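You operate a simulated robot arm through the tools that you are given. There is no shell and no other tool. Be economical: measure what you need, move in short steps, check, and stop when the job is done.

You are at the controls of a simulated robot arm. One attempt, no reset.

## Task
Slide the grey cloth along the top of the freezer until it stands next to the brown bottle.

Only the result counts: the job must be done as asked and must still hold three seconds after the hand-in. Knocking over, shifting, dropping, spilling or breaking anything else fails it. Flat cloth is picked up by pressing the open fingertips on it (5 to 10 N) and closing them slowly along it; thin cloth reads only 2 to 8 mm in the jaws.

## Robot
A 6-joint arm with a two-finger parallel gripper, fixed in place. Base frame: the origin is at the foot of the arm, x ahead of it, y to its left, z up; the work surface is at about z = 0.82. Lengths are in m, angles in rad, forces in N, time in s.
With the tool pointing down near the work surface it reaches from about 0.26 to 0.68 m from the base axis. Its first joint turns from -1.152 to 1.152 rad. Payload 2.9 kg.
The tool frame sits at the grasp point between the pads (the TCP): z along the fingers, y along the line on which they close. The tips reach 0.03 m beyond it. The gripper opens to 0.11 m. The fingers are 0.02 m wide and 0.01 m thick; the gripper's body (0.048 by 0.112 m) begins 0.055 m behind the TCP.
Orientation is that of the tool frame in the base frame, as a unit quaternion [x, y, z, w]. With the fingers straight down and closing along the base's y, the tool's x points along the base's -x, its y along +y and its z along -z.

## Interface
- The arm moves only by the tool apply_moves. Its argument "motion" is a list of rows, each a list of 7 numbers: the shift along the tool's x, y, z in m, then the turn, a rotation vector about the tool's x, y, z in rad, then the gripper command, from -1 (fully open) to 1 (shut), values between in proportion. In form: [[tx, ty, tz, ax, ay, az, claw], ...]. A call has 1 to 20 rows; each row shifts and turns the commanded pose from where the row before left it, along the tool's axes as they then stand. A row lasts 0.2 s, in which the tool goes at most 0.05 m and 0.15 rad; a call with a longer step from one row to the next is refused whole, and so is a gripper value outside its range. A pose out of reach is approached as far as the arm can. The call stops where the force on the tool passes 40 N (or 10 N more than at its start, if that is more) or the arm is blocked; 0.2 s more then pass. The fingers move at their own pace (about 0.108 m/s each) and stop on an object; they squeeze with about 42 N. The grip force told is the motor's: it shows also when the fingers shut on nothing. Time passes only in rows, and 0.2 s behind the last, so rows that do not move let the fingers close. It gives the time, the measured TCP pose, the force on the tool (base axes), the opening and the grip force at its end, in the units of the frame above (readings bear some noise), and new pictures: "views" is both (left out), scene, wrist or none.
- Cameras (640 x 400 px; columns grow to the right, rows downward): "scene" is fixed at [0.0688, 0.4261, 1.3862]; the picture's right is [-0.83, -0.56, 0.00], its down [-0.32, 0.47, -0.82] and it looks along [0.47, -0.68, -0.57] (base axes); focal length 362 px, centre (320, 200). "wrist" rides on the gripper at [-0.036, 0, -0.057] in the tool frame; the picture's right is [0.00, -1.00, 0.00], its down [0.97, 0.00, -0.24] and it looks along [0.24, 0.00, 0.97] (tool axes); focal length 218 px, centre (320, 200). There is no depth. A picture from a camera that has moved, and an enlarged one, comes with that camera's place and axes in the base frame and with its lens.
- zoom(camera, box): a new picture of the part [left, top, right, bottom] of that camera's present view, enlarged. It takes no simulated time.
- finish_job(): hands the job in; it is judged then, once.

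Go step by step. Nothing tells you positions but the pictures and the camera data: compare them with the known pose of the tool, close in by small moves and look again before you grip or let go. The budget is 90 turns and 150 pictures, counting those below and the enlarged ones. Unless the task says otherwise, let go and move clear before handing in, and close with one line.

The tools are called after ">>>" as name(argument=value, ...) on one line, values as JSON. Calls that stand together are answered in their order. apply_moves: Moves the arm, as the interface text tells. Its arguments: {"type":"object","properties":{"motion":{"type":"array"},"views":{"type":"string","enum":["both","scene","wrist","none"]}},"required":["motion"]} The other tools are called the same way: zoom (camera, box) takes an enlarged picture of a part of a camera's view; finish_job () hands the job in.

At the start:

```text
t: 0.0
tcp_pos: [0.5219, -0.0563, 1.0228]
orientation: [0.0, 1.0, 0.001, 0.001]
wrist_force: [-0.1, 0.5, -0.1]
gripper_width: 0.1101
grasp_force: 0.0
```

scene: 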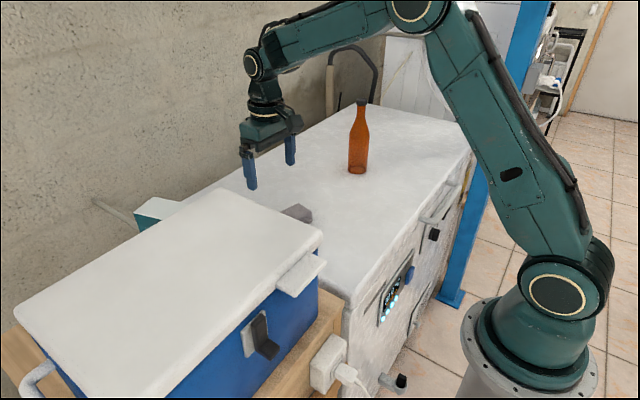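
wrist: 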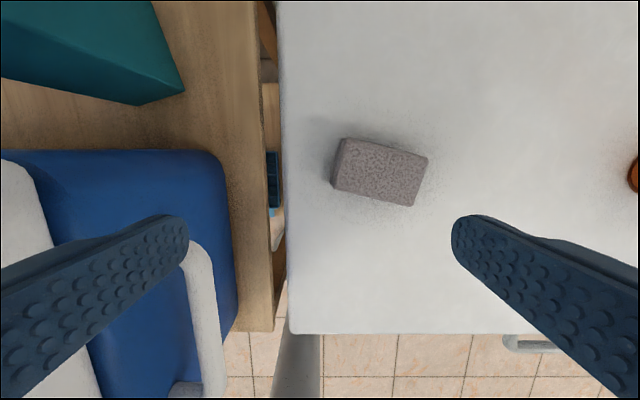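

I see the grey block-like folded cloth near (0.53, -0.12) and the bottle near (0.53, -0.45) on the freezer top. I'll zoom in on both before moving.

>>> zoom(camera="scene", box=[220, 80, 420, 280])

>>> zoom(camera="wrist", box=[270, 100, 470, 225])

```text
2.00 times, centred on (320, 180) of scene
camera zoom: at [0.0688, 0.4261, 1.3862], right [-0.83, -0.56, 0.0], down [-0.32, 0.47, -0.82], along [0.47, -0.68, -0.57], focal length 724 px, centre (320, 240)
```

zoom: 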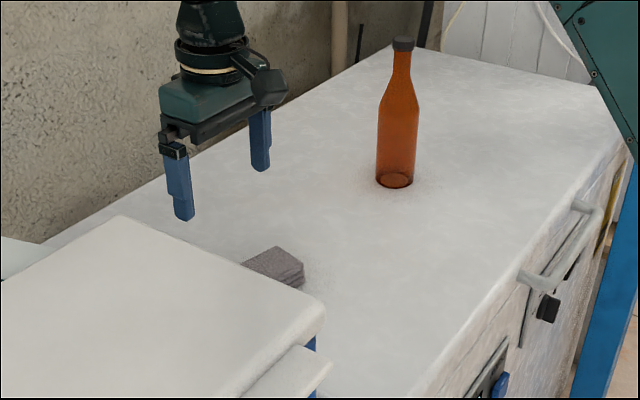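

```text
3.20 times, centred on (370, 162) of wrist
camera zoom: at [0.5588, -0.0564, 1.0804], right [0.0, -1.0, 0.0], down [-0.97, 0.0, 0.24], along [-0.24, 0.0, -0.97], focal length 698 px, centre (160, 320)
```

zoom: 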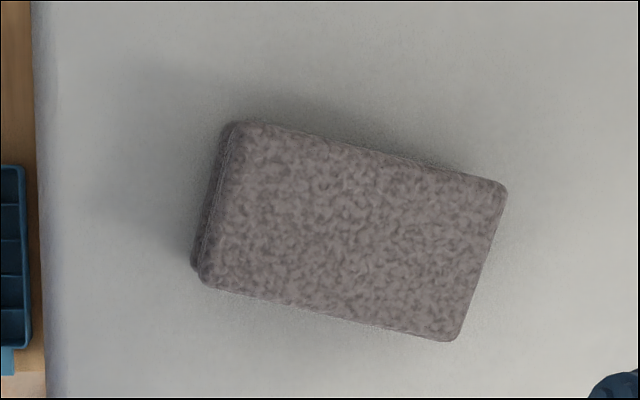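

The cloth is a folded pad of about 0.095 x 0.058 m, centred near (0.53, -0.12), its long side about 13° off the y axis. I'll move above it and turn so the fingers close across the short side.

>>> apply_moves(motion=[[-0.007, -0.03, 0, 0, 0, -0.15, -1], [0, -0.03, 0, 0, 0, 0, -1], [0, 0, 0, 0, 0, -0.15, -1], [0, 0, 0, 0, 0, -0.15, -1], [0, 0, 0, 0, 0, -0.15, -1], [0, 0, 0, 0, 0, -0.15, -1], [0, 0, 0, 0, 0, -0.15, -1], [0, 0, 0, 0, 0, -0.15, -1], [0, 0, 0, 0, 0, -0.15, -1], [0, 0, 0.03, 0, 0, -0.15, -1], [0, 0, 0.03, 0, 0, 0, -1], [0, 0, 0, 0, 0, 0, -1]])

```text
t: 2.6
tcp_pos: [0.5345, -0.1183, 0.9622]
orientation: [-0.625, 0.78, 0.0, 0.001]
wrist_force: [-0.6, 0.0, 0.5]
gripper_width: 0.1103
grasp_force: 0.1
camera wrist: at [0.5427, -0.0821, 1.0202], right [0.98, -0.22, 0.0], down [-0.21, -0.95, 0.24], along [-0.05, -0.23, -0.97], focal length 218 px, centre (320, 200)
```

scene: 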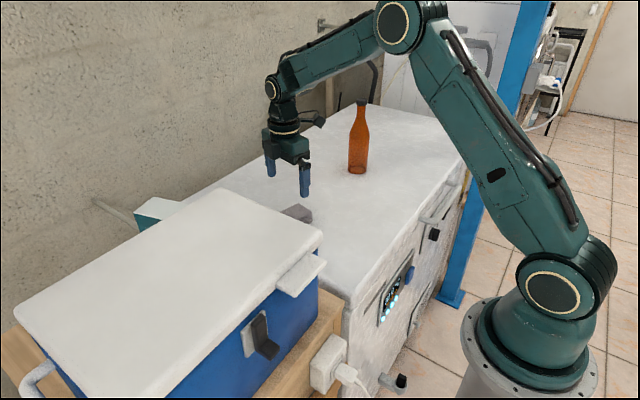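
wrist: 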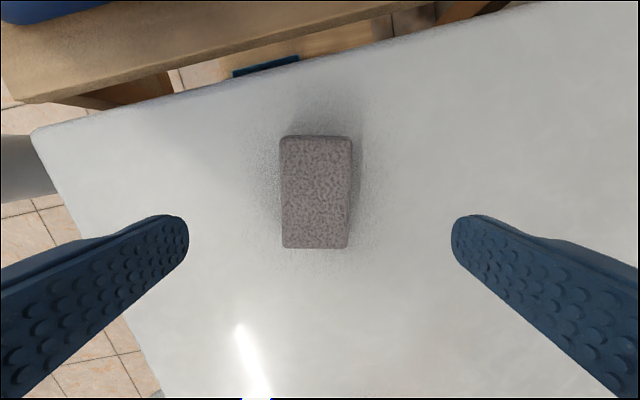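

The cloth is centred almost directly below the TCP, at about (0.532, -0.118), and lines up with the fingers. I'll go down to just above the surface.

>>> apply_moves(motion=[[-0.008, 0.003, 0.02, 0, 0, 0, -1], [0, 0, 0.03, 0, 0, 0, -1], [0, 0, 0.03, 0, 0, 0, -1], [0, 0, 0.015, 0, 0, 0, -1], [0, 0, 0, 0, 0, 0, -1]])

>>> zoom(camera="scene", box=[220, 130, 380, 230])

```text
t: 3.8
tcp_pos: [0.533, -0.1098, 0.8694]
orientation: [-0.625, 0.781, 0.001, 0.0]
wrist_force: [0.6, -0.1, 0.0]
gripper_width: 0.1102
grasp_force: 0.1
camera wrist: at [0.541, -0.0744, 0.9263], right [0.98, -0.22, 0.0], down [-0.21, -0.95, 0.24], along [-0.05, -0.23, -0.97], focal length 218 px, centre (320, 200)
```

scene: 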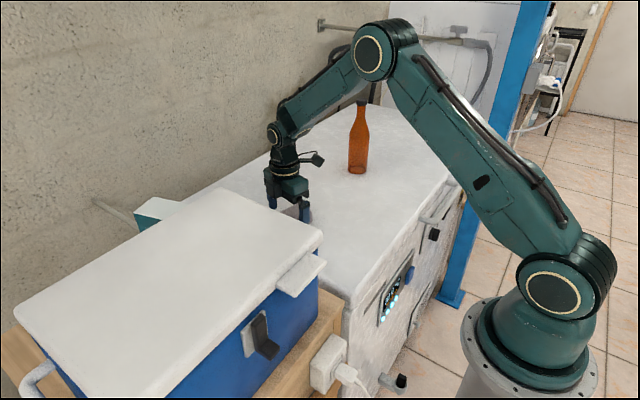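
wrist: 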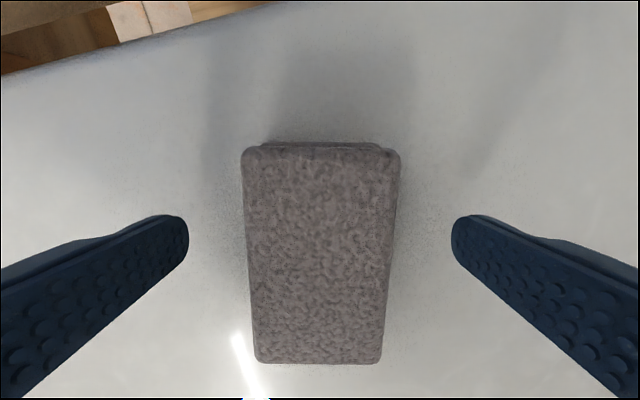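

```text
4.00 times, centred on (300, 180) of scene
camera zoom: at [0.0688, 0.4261, 1.3862], right [-0.83, -0.56, 0.0], down [-0.32, 0.47, -0.82], along [0.47, -0.68, -0.57], focal length 1447 px, centre (400, 280)
```

zoom: 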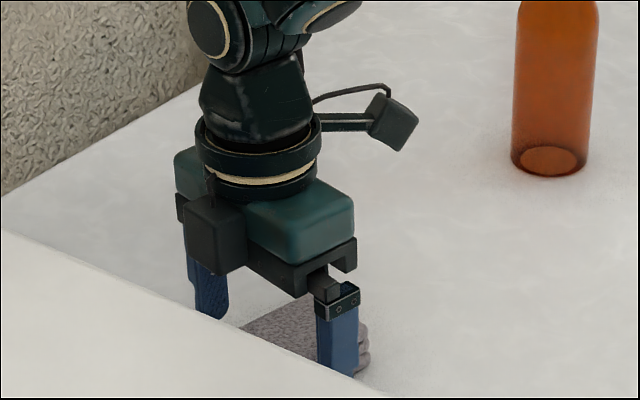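

The folded cloth sits neatly between the fingers. A box on the wrist sticks out about 0.12 m toward the bottle side and would hit it later, so I'll slide the cloth partway, let go, flip the gripper in open space and regrip. First I lower and close gently.

>>> apply_moves(motion=[[0, 0, 0.008, 0, 0, 0, -1], [0, 0, 0.006, 0, 0, 0, -0.6], [0, 0, 0, 0, 0, 0, -0.3], [0, 0, 0, 0, 0, 0, -0.1], [0, 0, 0, 0, 0, 0, 0.0], [0, 0, 0, 0, 0, 0, 0.1], [0, 0, 0, 0, 0, 0, 0.1]], views="wrist")

```text
t: 5.4
tcp_pos: [0.5324, -0.1079, 0.8549]
orientation: [-0.624, 0.781, 0.001, 0.0]
wrist_force: [-0.1, 1.5, -0.1]
gripper_width: 0.0553
grasp_force: 42.7
camera wrist: at [0.541, -0.0733, 0.9124], right [0.98, -0.22, 0.0], down [-0.21, -0.95, 0.24], along [-0.05, -0.23, -0.97], focal length 218 px, centre (320, 200)
```

wrist: 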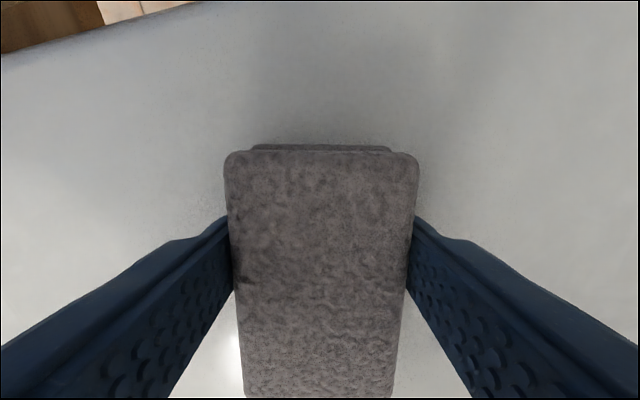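

Gripped at 0.055 m wide. Now I slide it about 0.11 m along -y, flat on the surface.

>>> apply_moves(motion=[[0.0098, -0.0022, 0, 0, 0, 0, 0.1], [0.0195, -0.0044, 0, 0, 0, 0, 0.1], [0.0195, -0.0044, 0, 0, 0, 0, 0.1], [0.0195, -0.0044, 0, 0, 0, 0, 0.1], [0.0195, -0.0044, 0, 0, 0, 0, 0.1], [0.0195, -0.0044, 0, 0, 0, 0, 0.1], [0, 0, 0, 0, 0, 0, 0.1]])

```text
t: 7.0
tcp_pos: [0.5319, -0.2191, 0.8547]
orientation: [-0.625, 0.781, 0.0, 0.0]
wrist_force: [-0.3, 2.8, 10.1]
gripper_width: 0.0552
grasp_force: 42.3
camera wrist: at [0.5409, -0.1834, 0.9121], right [0.98, -0.22, 0.0], down [-0.21, -0.95, 0.24], along [-0.05, -0.23, -0.97], focal length 218 px, centre (320, 200)
```

scene: 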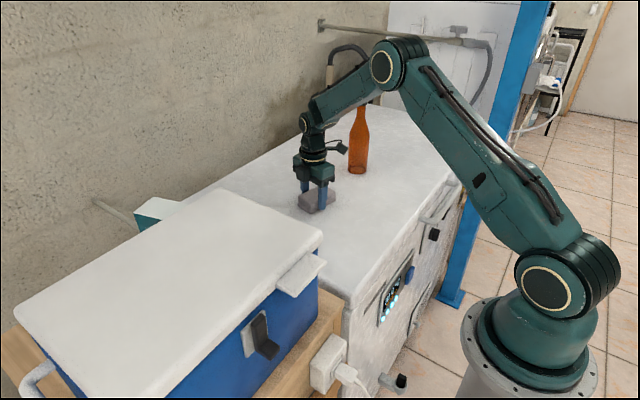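
wrist: 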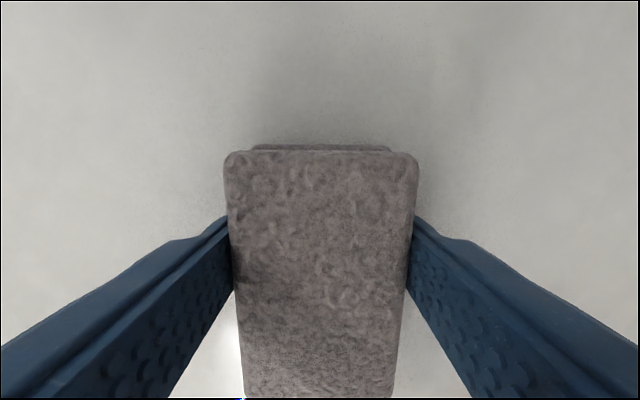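

The cloth slid cleanly. I now let go, rise until the wrist box is above bottle height, and turn 180°.

>>> apply_moves(motion=[[0, 0, 0, 0, 0, 0, -0.2], [0, 0, 0, 0, 0, 0, -0.6], [0, 0, 0, 0, 0, 0, -0.9], [0, 0, 0.0, 0, 0, 0, -1], [0, 0, -0.02, 0, 0, 0, -1], [0, 0, -0.04, 0, 0, 0, -1], [0, 0, -0.05, 0, 0, 0, -1], [0, 0, -0.05, 0, 0, 0, -1], [-0.02, 0, -0.02, 0, 0, 0, -1], [-0.01, 0, 0, 0, 0, 0.0, -1]])

>>> apply_moves(motion=[[0, 0, 0, 0, 0, 0.15, -1], [0, 0, 0, 0, 0, 0.15, -1], [0, 0, 0, 0, 0, 0.15, -1], [0, 0, 0, 0, 0, 0.15, -1], [0, 0, 0, 0, 0, 0.15, -1], [0, 0, 0, 0, 0, 0.15, -1], [0, 0, 0, 0, 0, 0.15, -1], [0, 0, 0, 0, 0, 0.15, -1], [0, 0, 0, 0, 0, 0.15, -1], [0, 0, 0, 0, 0, 0.15, -1], [0, 0, 0, 0, 0, 0, -1]], views="none")

>>> apply_moves(motion=[[0, 0, 0, 0, 0, 0.15, -1], [0, 0, 0, 0, 0, 0.15, -1], [0, 0, 0, 0, 0, 0.15, -1], [0, 0, 0, 0, 0, 0.15, -1], [0, 0, 0, 0, 0, 0.15, -1], [0, 0, 0, 0, 0, 0.15, -1], [0, 0, 0, 0, 0, 0.15, -1], [0, 0, 0, 0, 0, 0.15, -1], [0, 0, 0, 0, 0, 0.15, -1], [0, 0, 0, 0, 0, 0.15, -1], [0, 0, 0, 0, 0, 0.1416, -1], [0, 0, 0, 0, 0, 0, -1]])

```text
t: 9.2
tcp_pos: [0.5406, -0.1894, 1.0347]
orientation: [-0.625, 0.781, 0.0, -0.001]
wrist_force: [0.1, -0.8, 0.2]
gripper_width: 0.1103
grasp_force: 0.1
camera wrist: at [0.5486, -0.1529, 1.0921], right [0.98, -0.22, 0.0], down [-0.21, -0.95, 0.24], along [-0.05, -0.23, -0.97], focal length 218 px, centre (320, 200)
```

scene: 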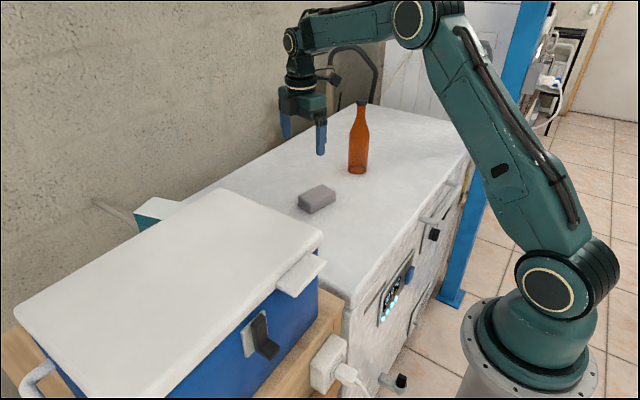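
wrist: 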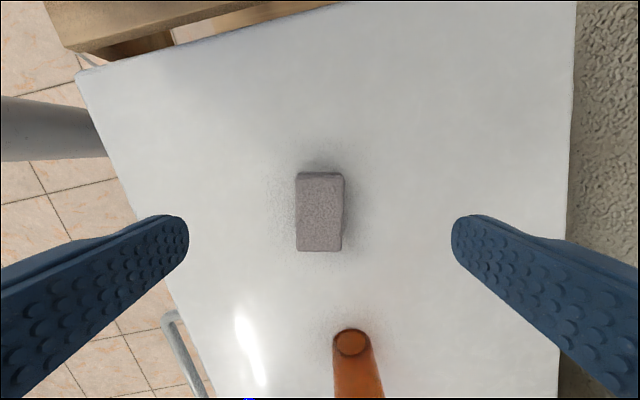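

```text
t: 11.6
tcp_pos: [0.5402, -0.1899, 1.0335]
orientation: [0.075, 0.997, 0.0, 0.0]
wrist_force: [-0.6, -0.1, -0.3]
gripper_width: 0.1099
grasp_force: 0.0
```

```text
t: 14.2
tcp_pos: [0.5399, -0.1889, 1.0338]
orientation: [0.781, 0.624, 0.0, 0.0]
wrist_force: [0.0, 1.5, -0.4]
gripper_width: 0.1099
grasp_force: 0.1
camera wrist: at [0.5319, -0.2237, 1.0915], right [-0.98, 0.22, 0.0], down [0.21, 0.95, 0.24], along [0.05, 0.23, -0.97], focal length 218 px, centre (320, 200)
```

scene: 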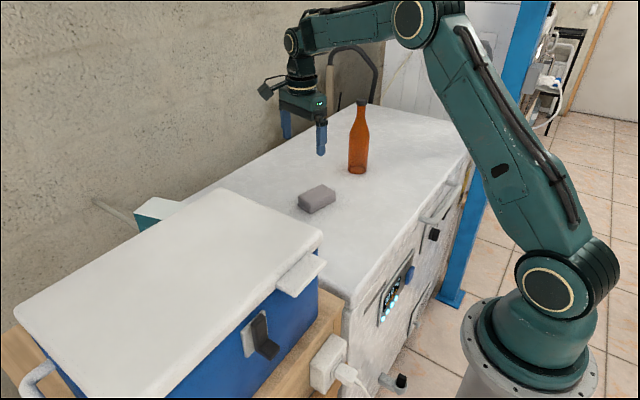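
wrist: 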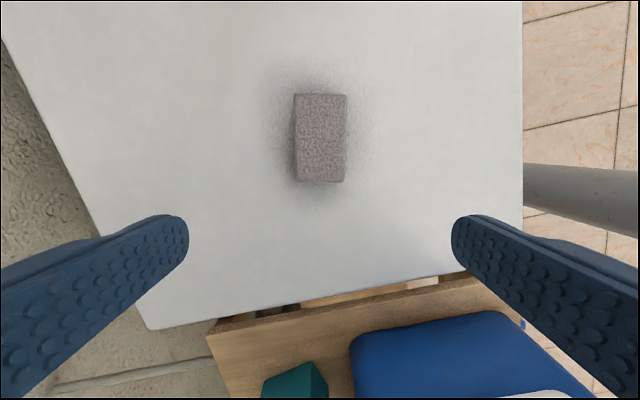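

The flip worked: the wrist box now points away from the bottle, whose near edge is at y ≈ -0.42. The cloth is centred near (0.532, -0.225), so I'll go down onto its rear half.

>>> apply_moves(motion=[[-0.016, 0, 0.03, 0, 0, 0, -1], [0, 0, 0.04, 0, 0, 0, -1], [0, 0, 0.04, 0, 0, 0, -1], [0, 0, 0.035, 0, 0, 0, -1], [0, 0, 0.018, 0, 0, 0, -1], [0, 0, 0, 0, 0, 0, -1]])

```text
t: 15.6
tcp_pos: [0.5351, -0.2058, 0.8696]
orientation: [0.78, 0.625, 0.0, 0.0]
wrist_force: [-0.3, 0.1, 0.1]
gripper_width: 0.1099
grasp_force: 0.1
camera wrist: at [0.5276, -0.2399, 0.9265], right [-0.98, 0.22, 0.0], down [0.21, 0.95, 0.24], along [0.05, 0.23, -0.97], focal length 218 px, centre (320, 200)
```

scene: 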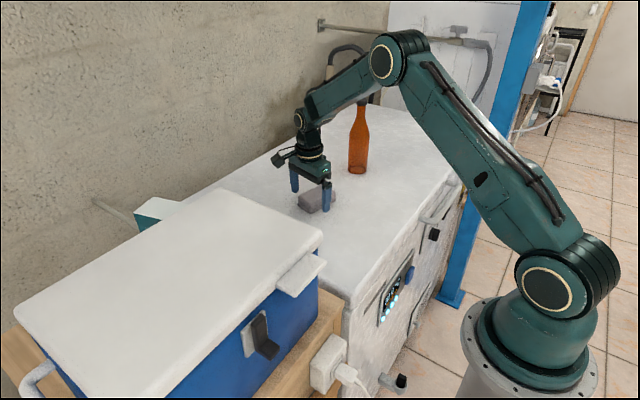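
wrist: 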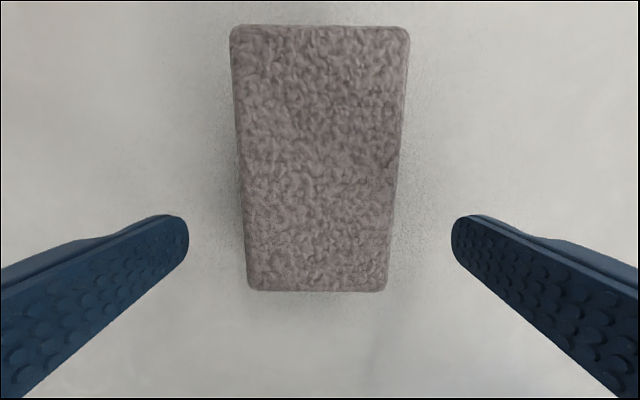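

The fingers straddle the rear half of the cloth, well centred. I lower and grip gently, then slide 0.08 m and check.

>>> apply_moves(motion=[[0, 0, 0.008, 0, 0, 0, -1], [0, 0, 0.006, 0, 0, 0, -0.6], [0, 0, 0, 0, 0, 0, -0.3], [0, 0, 0, 0, 0, 0, -0.1], [0, 0, 0, 0, 0, 0, 0.0], [0, 0, 0, 0, 0, 0, 0.1], [0, 0, 0, 0, 0, 0, 0.1], [-0.0098, 0.0022, 0, 0, 0, 0, 0.1], [-0.0195, 0.0044, 0, 0, 0, 0, 0.1], [-0.0195, 0.0044, 0, 0, 0, 0, 0.1], [-0.0195, 0.0044, 0, 0, 0, 0, 0.1], [-0.0098, 0.0022, 0, 0, 0, 0, 0.1], [0, 0, 0, 0, 0, 0, 0.1]])

>>> zoom(camera="scene", box=[260, 90, 420, 230])

```text
t: 18.4
tcp_pos: [0.535, -0.2851, 0.8562]
orientation: [0.78, 0.626, 0.0, 0.001]
wrist_force: [0.3, 0.3, -1.0]
gripper_width: 0.055
grasp_force: 41.9
camera wrist: at [0.5282, -0.3201, 0.9137], right [-0.98, 0.22, 0.0], down [0.21, 0.95, 0.24], along [0.05, 0.23, -0.97], focal length 218 px, centre (320, 200)
```

scene: 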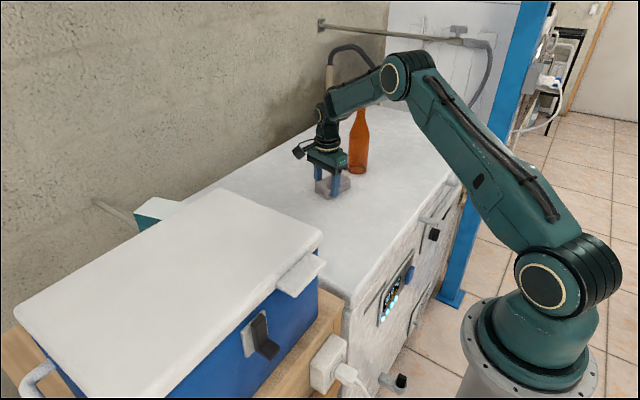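
wrist: 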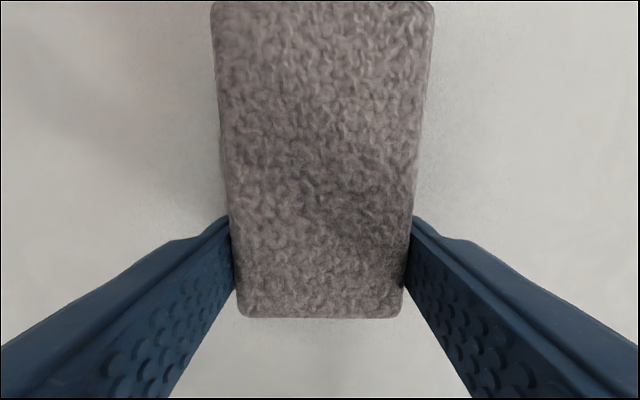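

```text
2.86 times, centred on (340, 160) of scene
camera zoom: at [0.0688, 0.426, 1.3862], right [-0.83, -0.56, 0.0], down [-0.32, 0.47, -0.82], along [0.47, -0.68, -0.57], focal length 1034 px, centre (263, 314)
```

zoom: 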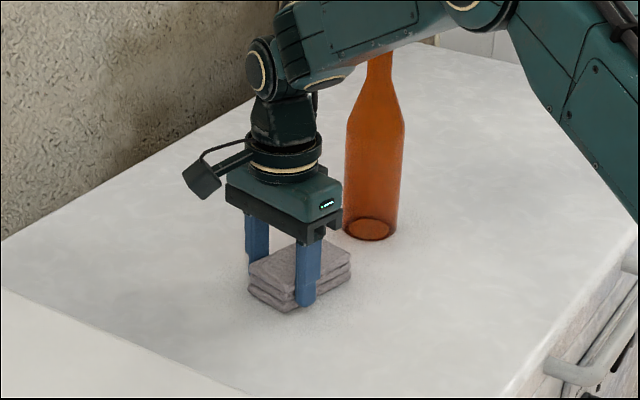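

About 0.06 m remains between cloth and bottle, and nothing on the wrist is near the bottle. I slide another 0.04 m slowly.

>>> apply_moves(motion=[[-0.0098, 0.0022, 0, 0, 0, 0, 0.1], [-0.0098, 0.0022, 0, 0, 0, 0, 0.1], [-0.0098, 0.0022, 0, 0, 0, 0, 0.1], [-0.0098, 0.0022, 0, 0, 0, 0, 0.1], [0, 0, 0, 0, 0, 0, 0.1]])

>>> zoom(camera="scene", box=[280, 90, 420, 210])

```text
t: 19.6
tcp_pos: [0.5352, -0.326, 0.8557]
orientation: [0.781, 0.625, -0.001, 0.0]
wrist_force: [-0.2, 0.6, 0.1]
gripper_width: 0.0554
grasp_force: 41.7
camera wrist: at [0.5283, -0.36, 0.9143], right [-0.98, 0.22, 0.0], down [0.21, 0.95, 0.24], along [0.05, 0.23, -0.97], focal length 218 px, centre (320, 200)
```

scene: 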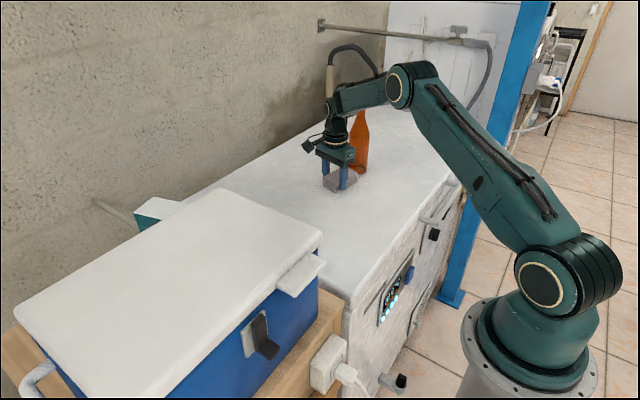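
wrist: 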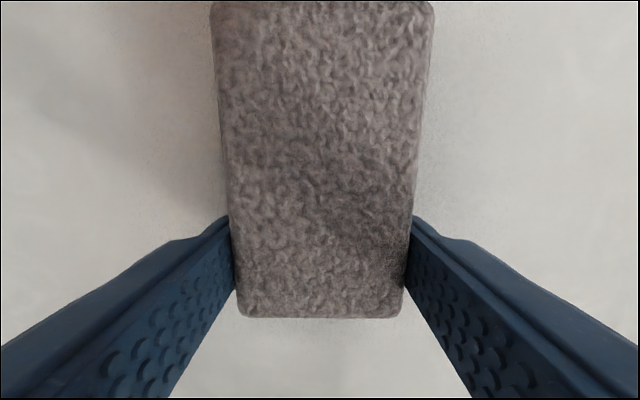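

```text
3.33 times, centred on (350, 150) of scene
camera zoom: at [0.0688, 0.426, 1.3862], right [-0.83, -0.56, 0.0], down [-0.32, 0.47, -0.82], along [0.47, -0.68, -0.57], focal length 1206 px, centre (220, 367)
```

zoom: 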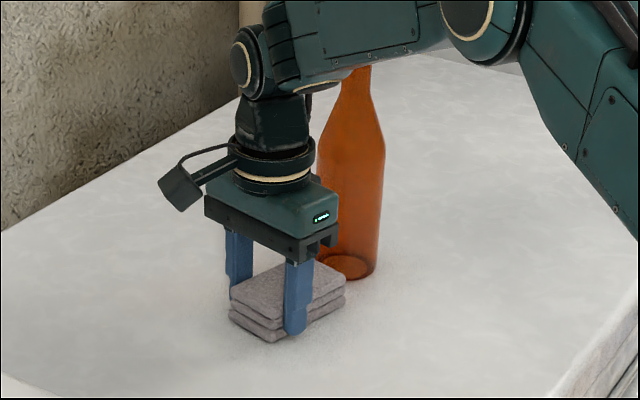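

The cloth is about 0.02 m from the bottle, which hasn't moved. I let go, rise straight up, then back away.

>>> apply_moves(motion=[[0, 0, 0, 0, 0, 0, -0.1], [0, 0, 0, 0, 0, 0, -0.3], [0, 0, 0, 0, 0, 0, -0.6], [0, 0, 0, 0, 0, 0, -0.6], [0, 0, -0.02, 0, 0, 0, -0.6], [0, 0, -0.03, 0, 0, 0, -0.6], [0.02, 0, -0.03, 0, 0, 0, -0.6], [0.04, 0, -0.02, 0, 0, 0, -0.6], [0.04, 0, -0.02, 0, 0, 0, -0.6], [0.03, 0, -0.03, 0, 0, 0, -0.6], [0, 0, 0, 0, 0, 0, -0.6]])

>>> zoom(camera="scene", box=[280, 90, 420, 210])

```text
t: 22.0
tcp_pos: [0.5657, -0.1982, 1.0056]
orientation: [0.78, 0.625, 0.0, 0.0]
wrist_force: [-0.3, 0.0, 0.2]
gripper_width: 0.088
grasp_force: 0.1
camera wrist: at [0.5586, -0.2326, 1.0641], right [-0.98, 0.22, 0.0], down [0.21, 0.95, 0.24], along [0.05, 0.23, -0.97], focal length 218 px, centre (320, 200)
```

scene: 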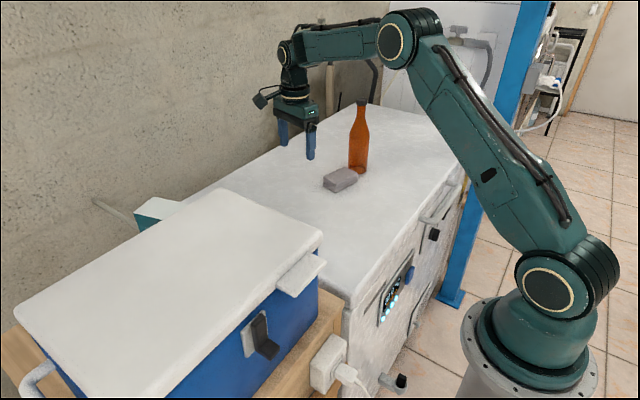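
wrist: 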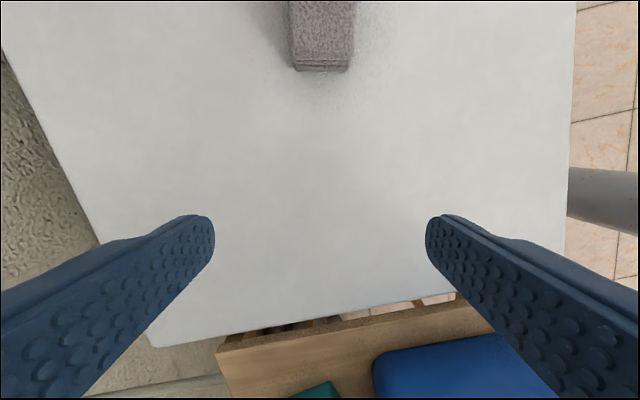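

```text
3.33 times, centred on (350, 150) of scene
camera zoom: at [0.0688, 0.4261, 1.3862], right [-0.83, -0.57, 0.0], down [-0.32, 0.47, -0.82], along [0.47, -0.68, -0.57], focal length 1206 px, centre (220, 367)
```

zoom: 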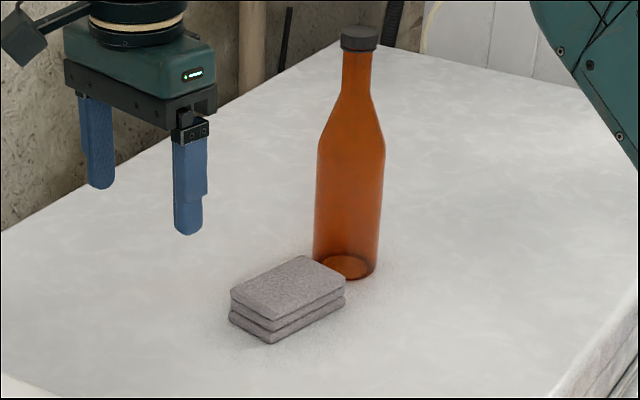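

The folded cloth now lies flat right beside the bottle, which is still upright in its original place, and the arm is clear. I hand the job in.

>>> finish_job()

```text
The job is handed in.
```

The grey cloth was slid along the freezer top and now stands about 2 cm from the brown bottle. The bottle wasn't touched, and the arm has let go and moved clear.
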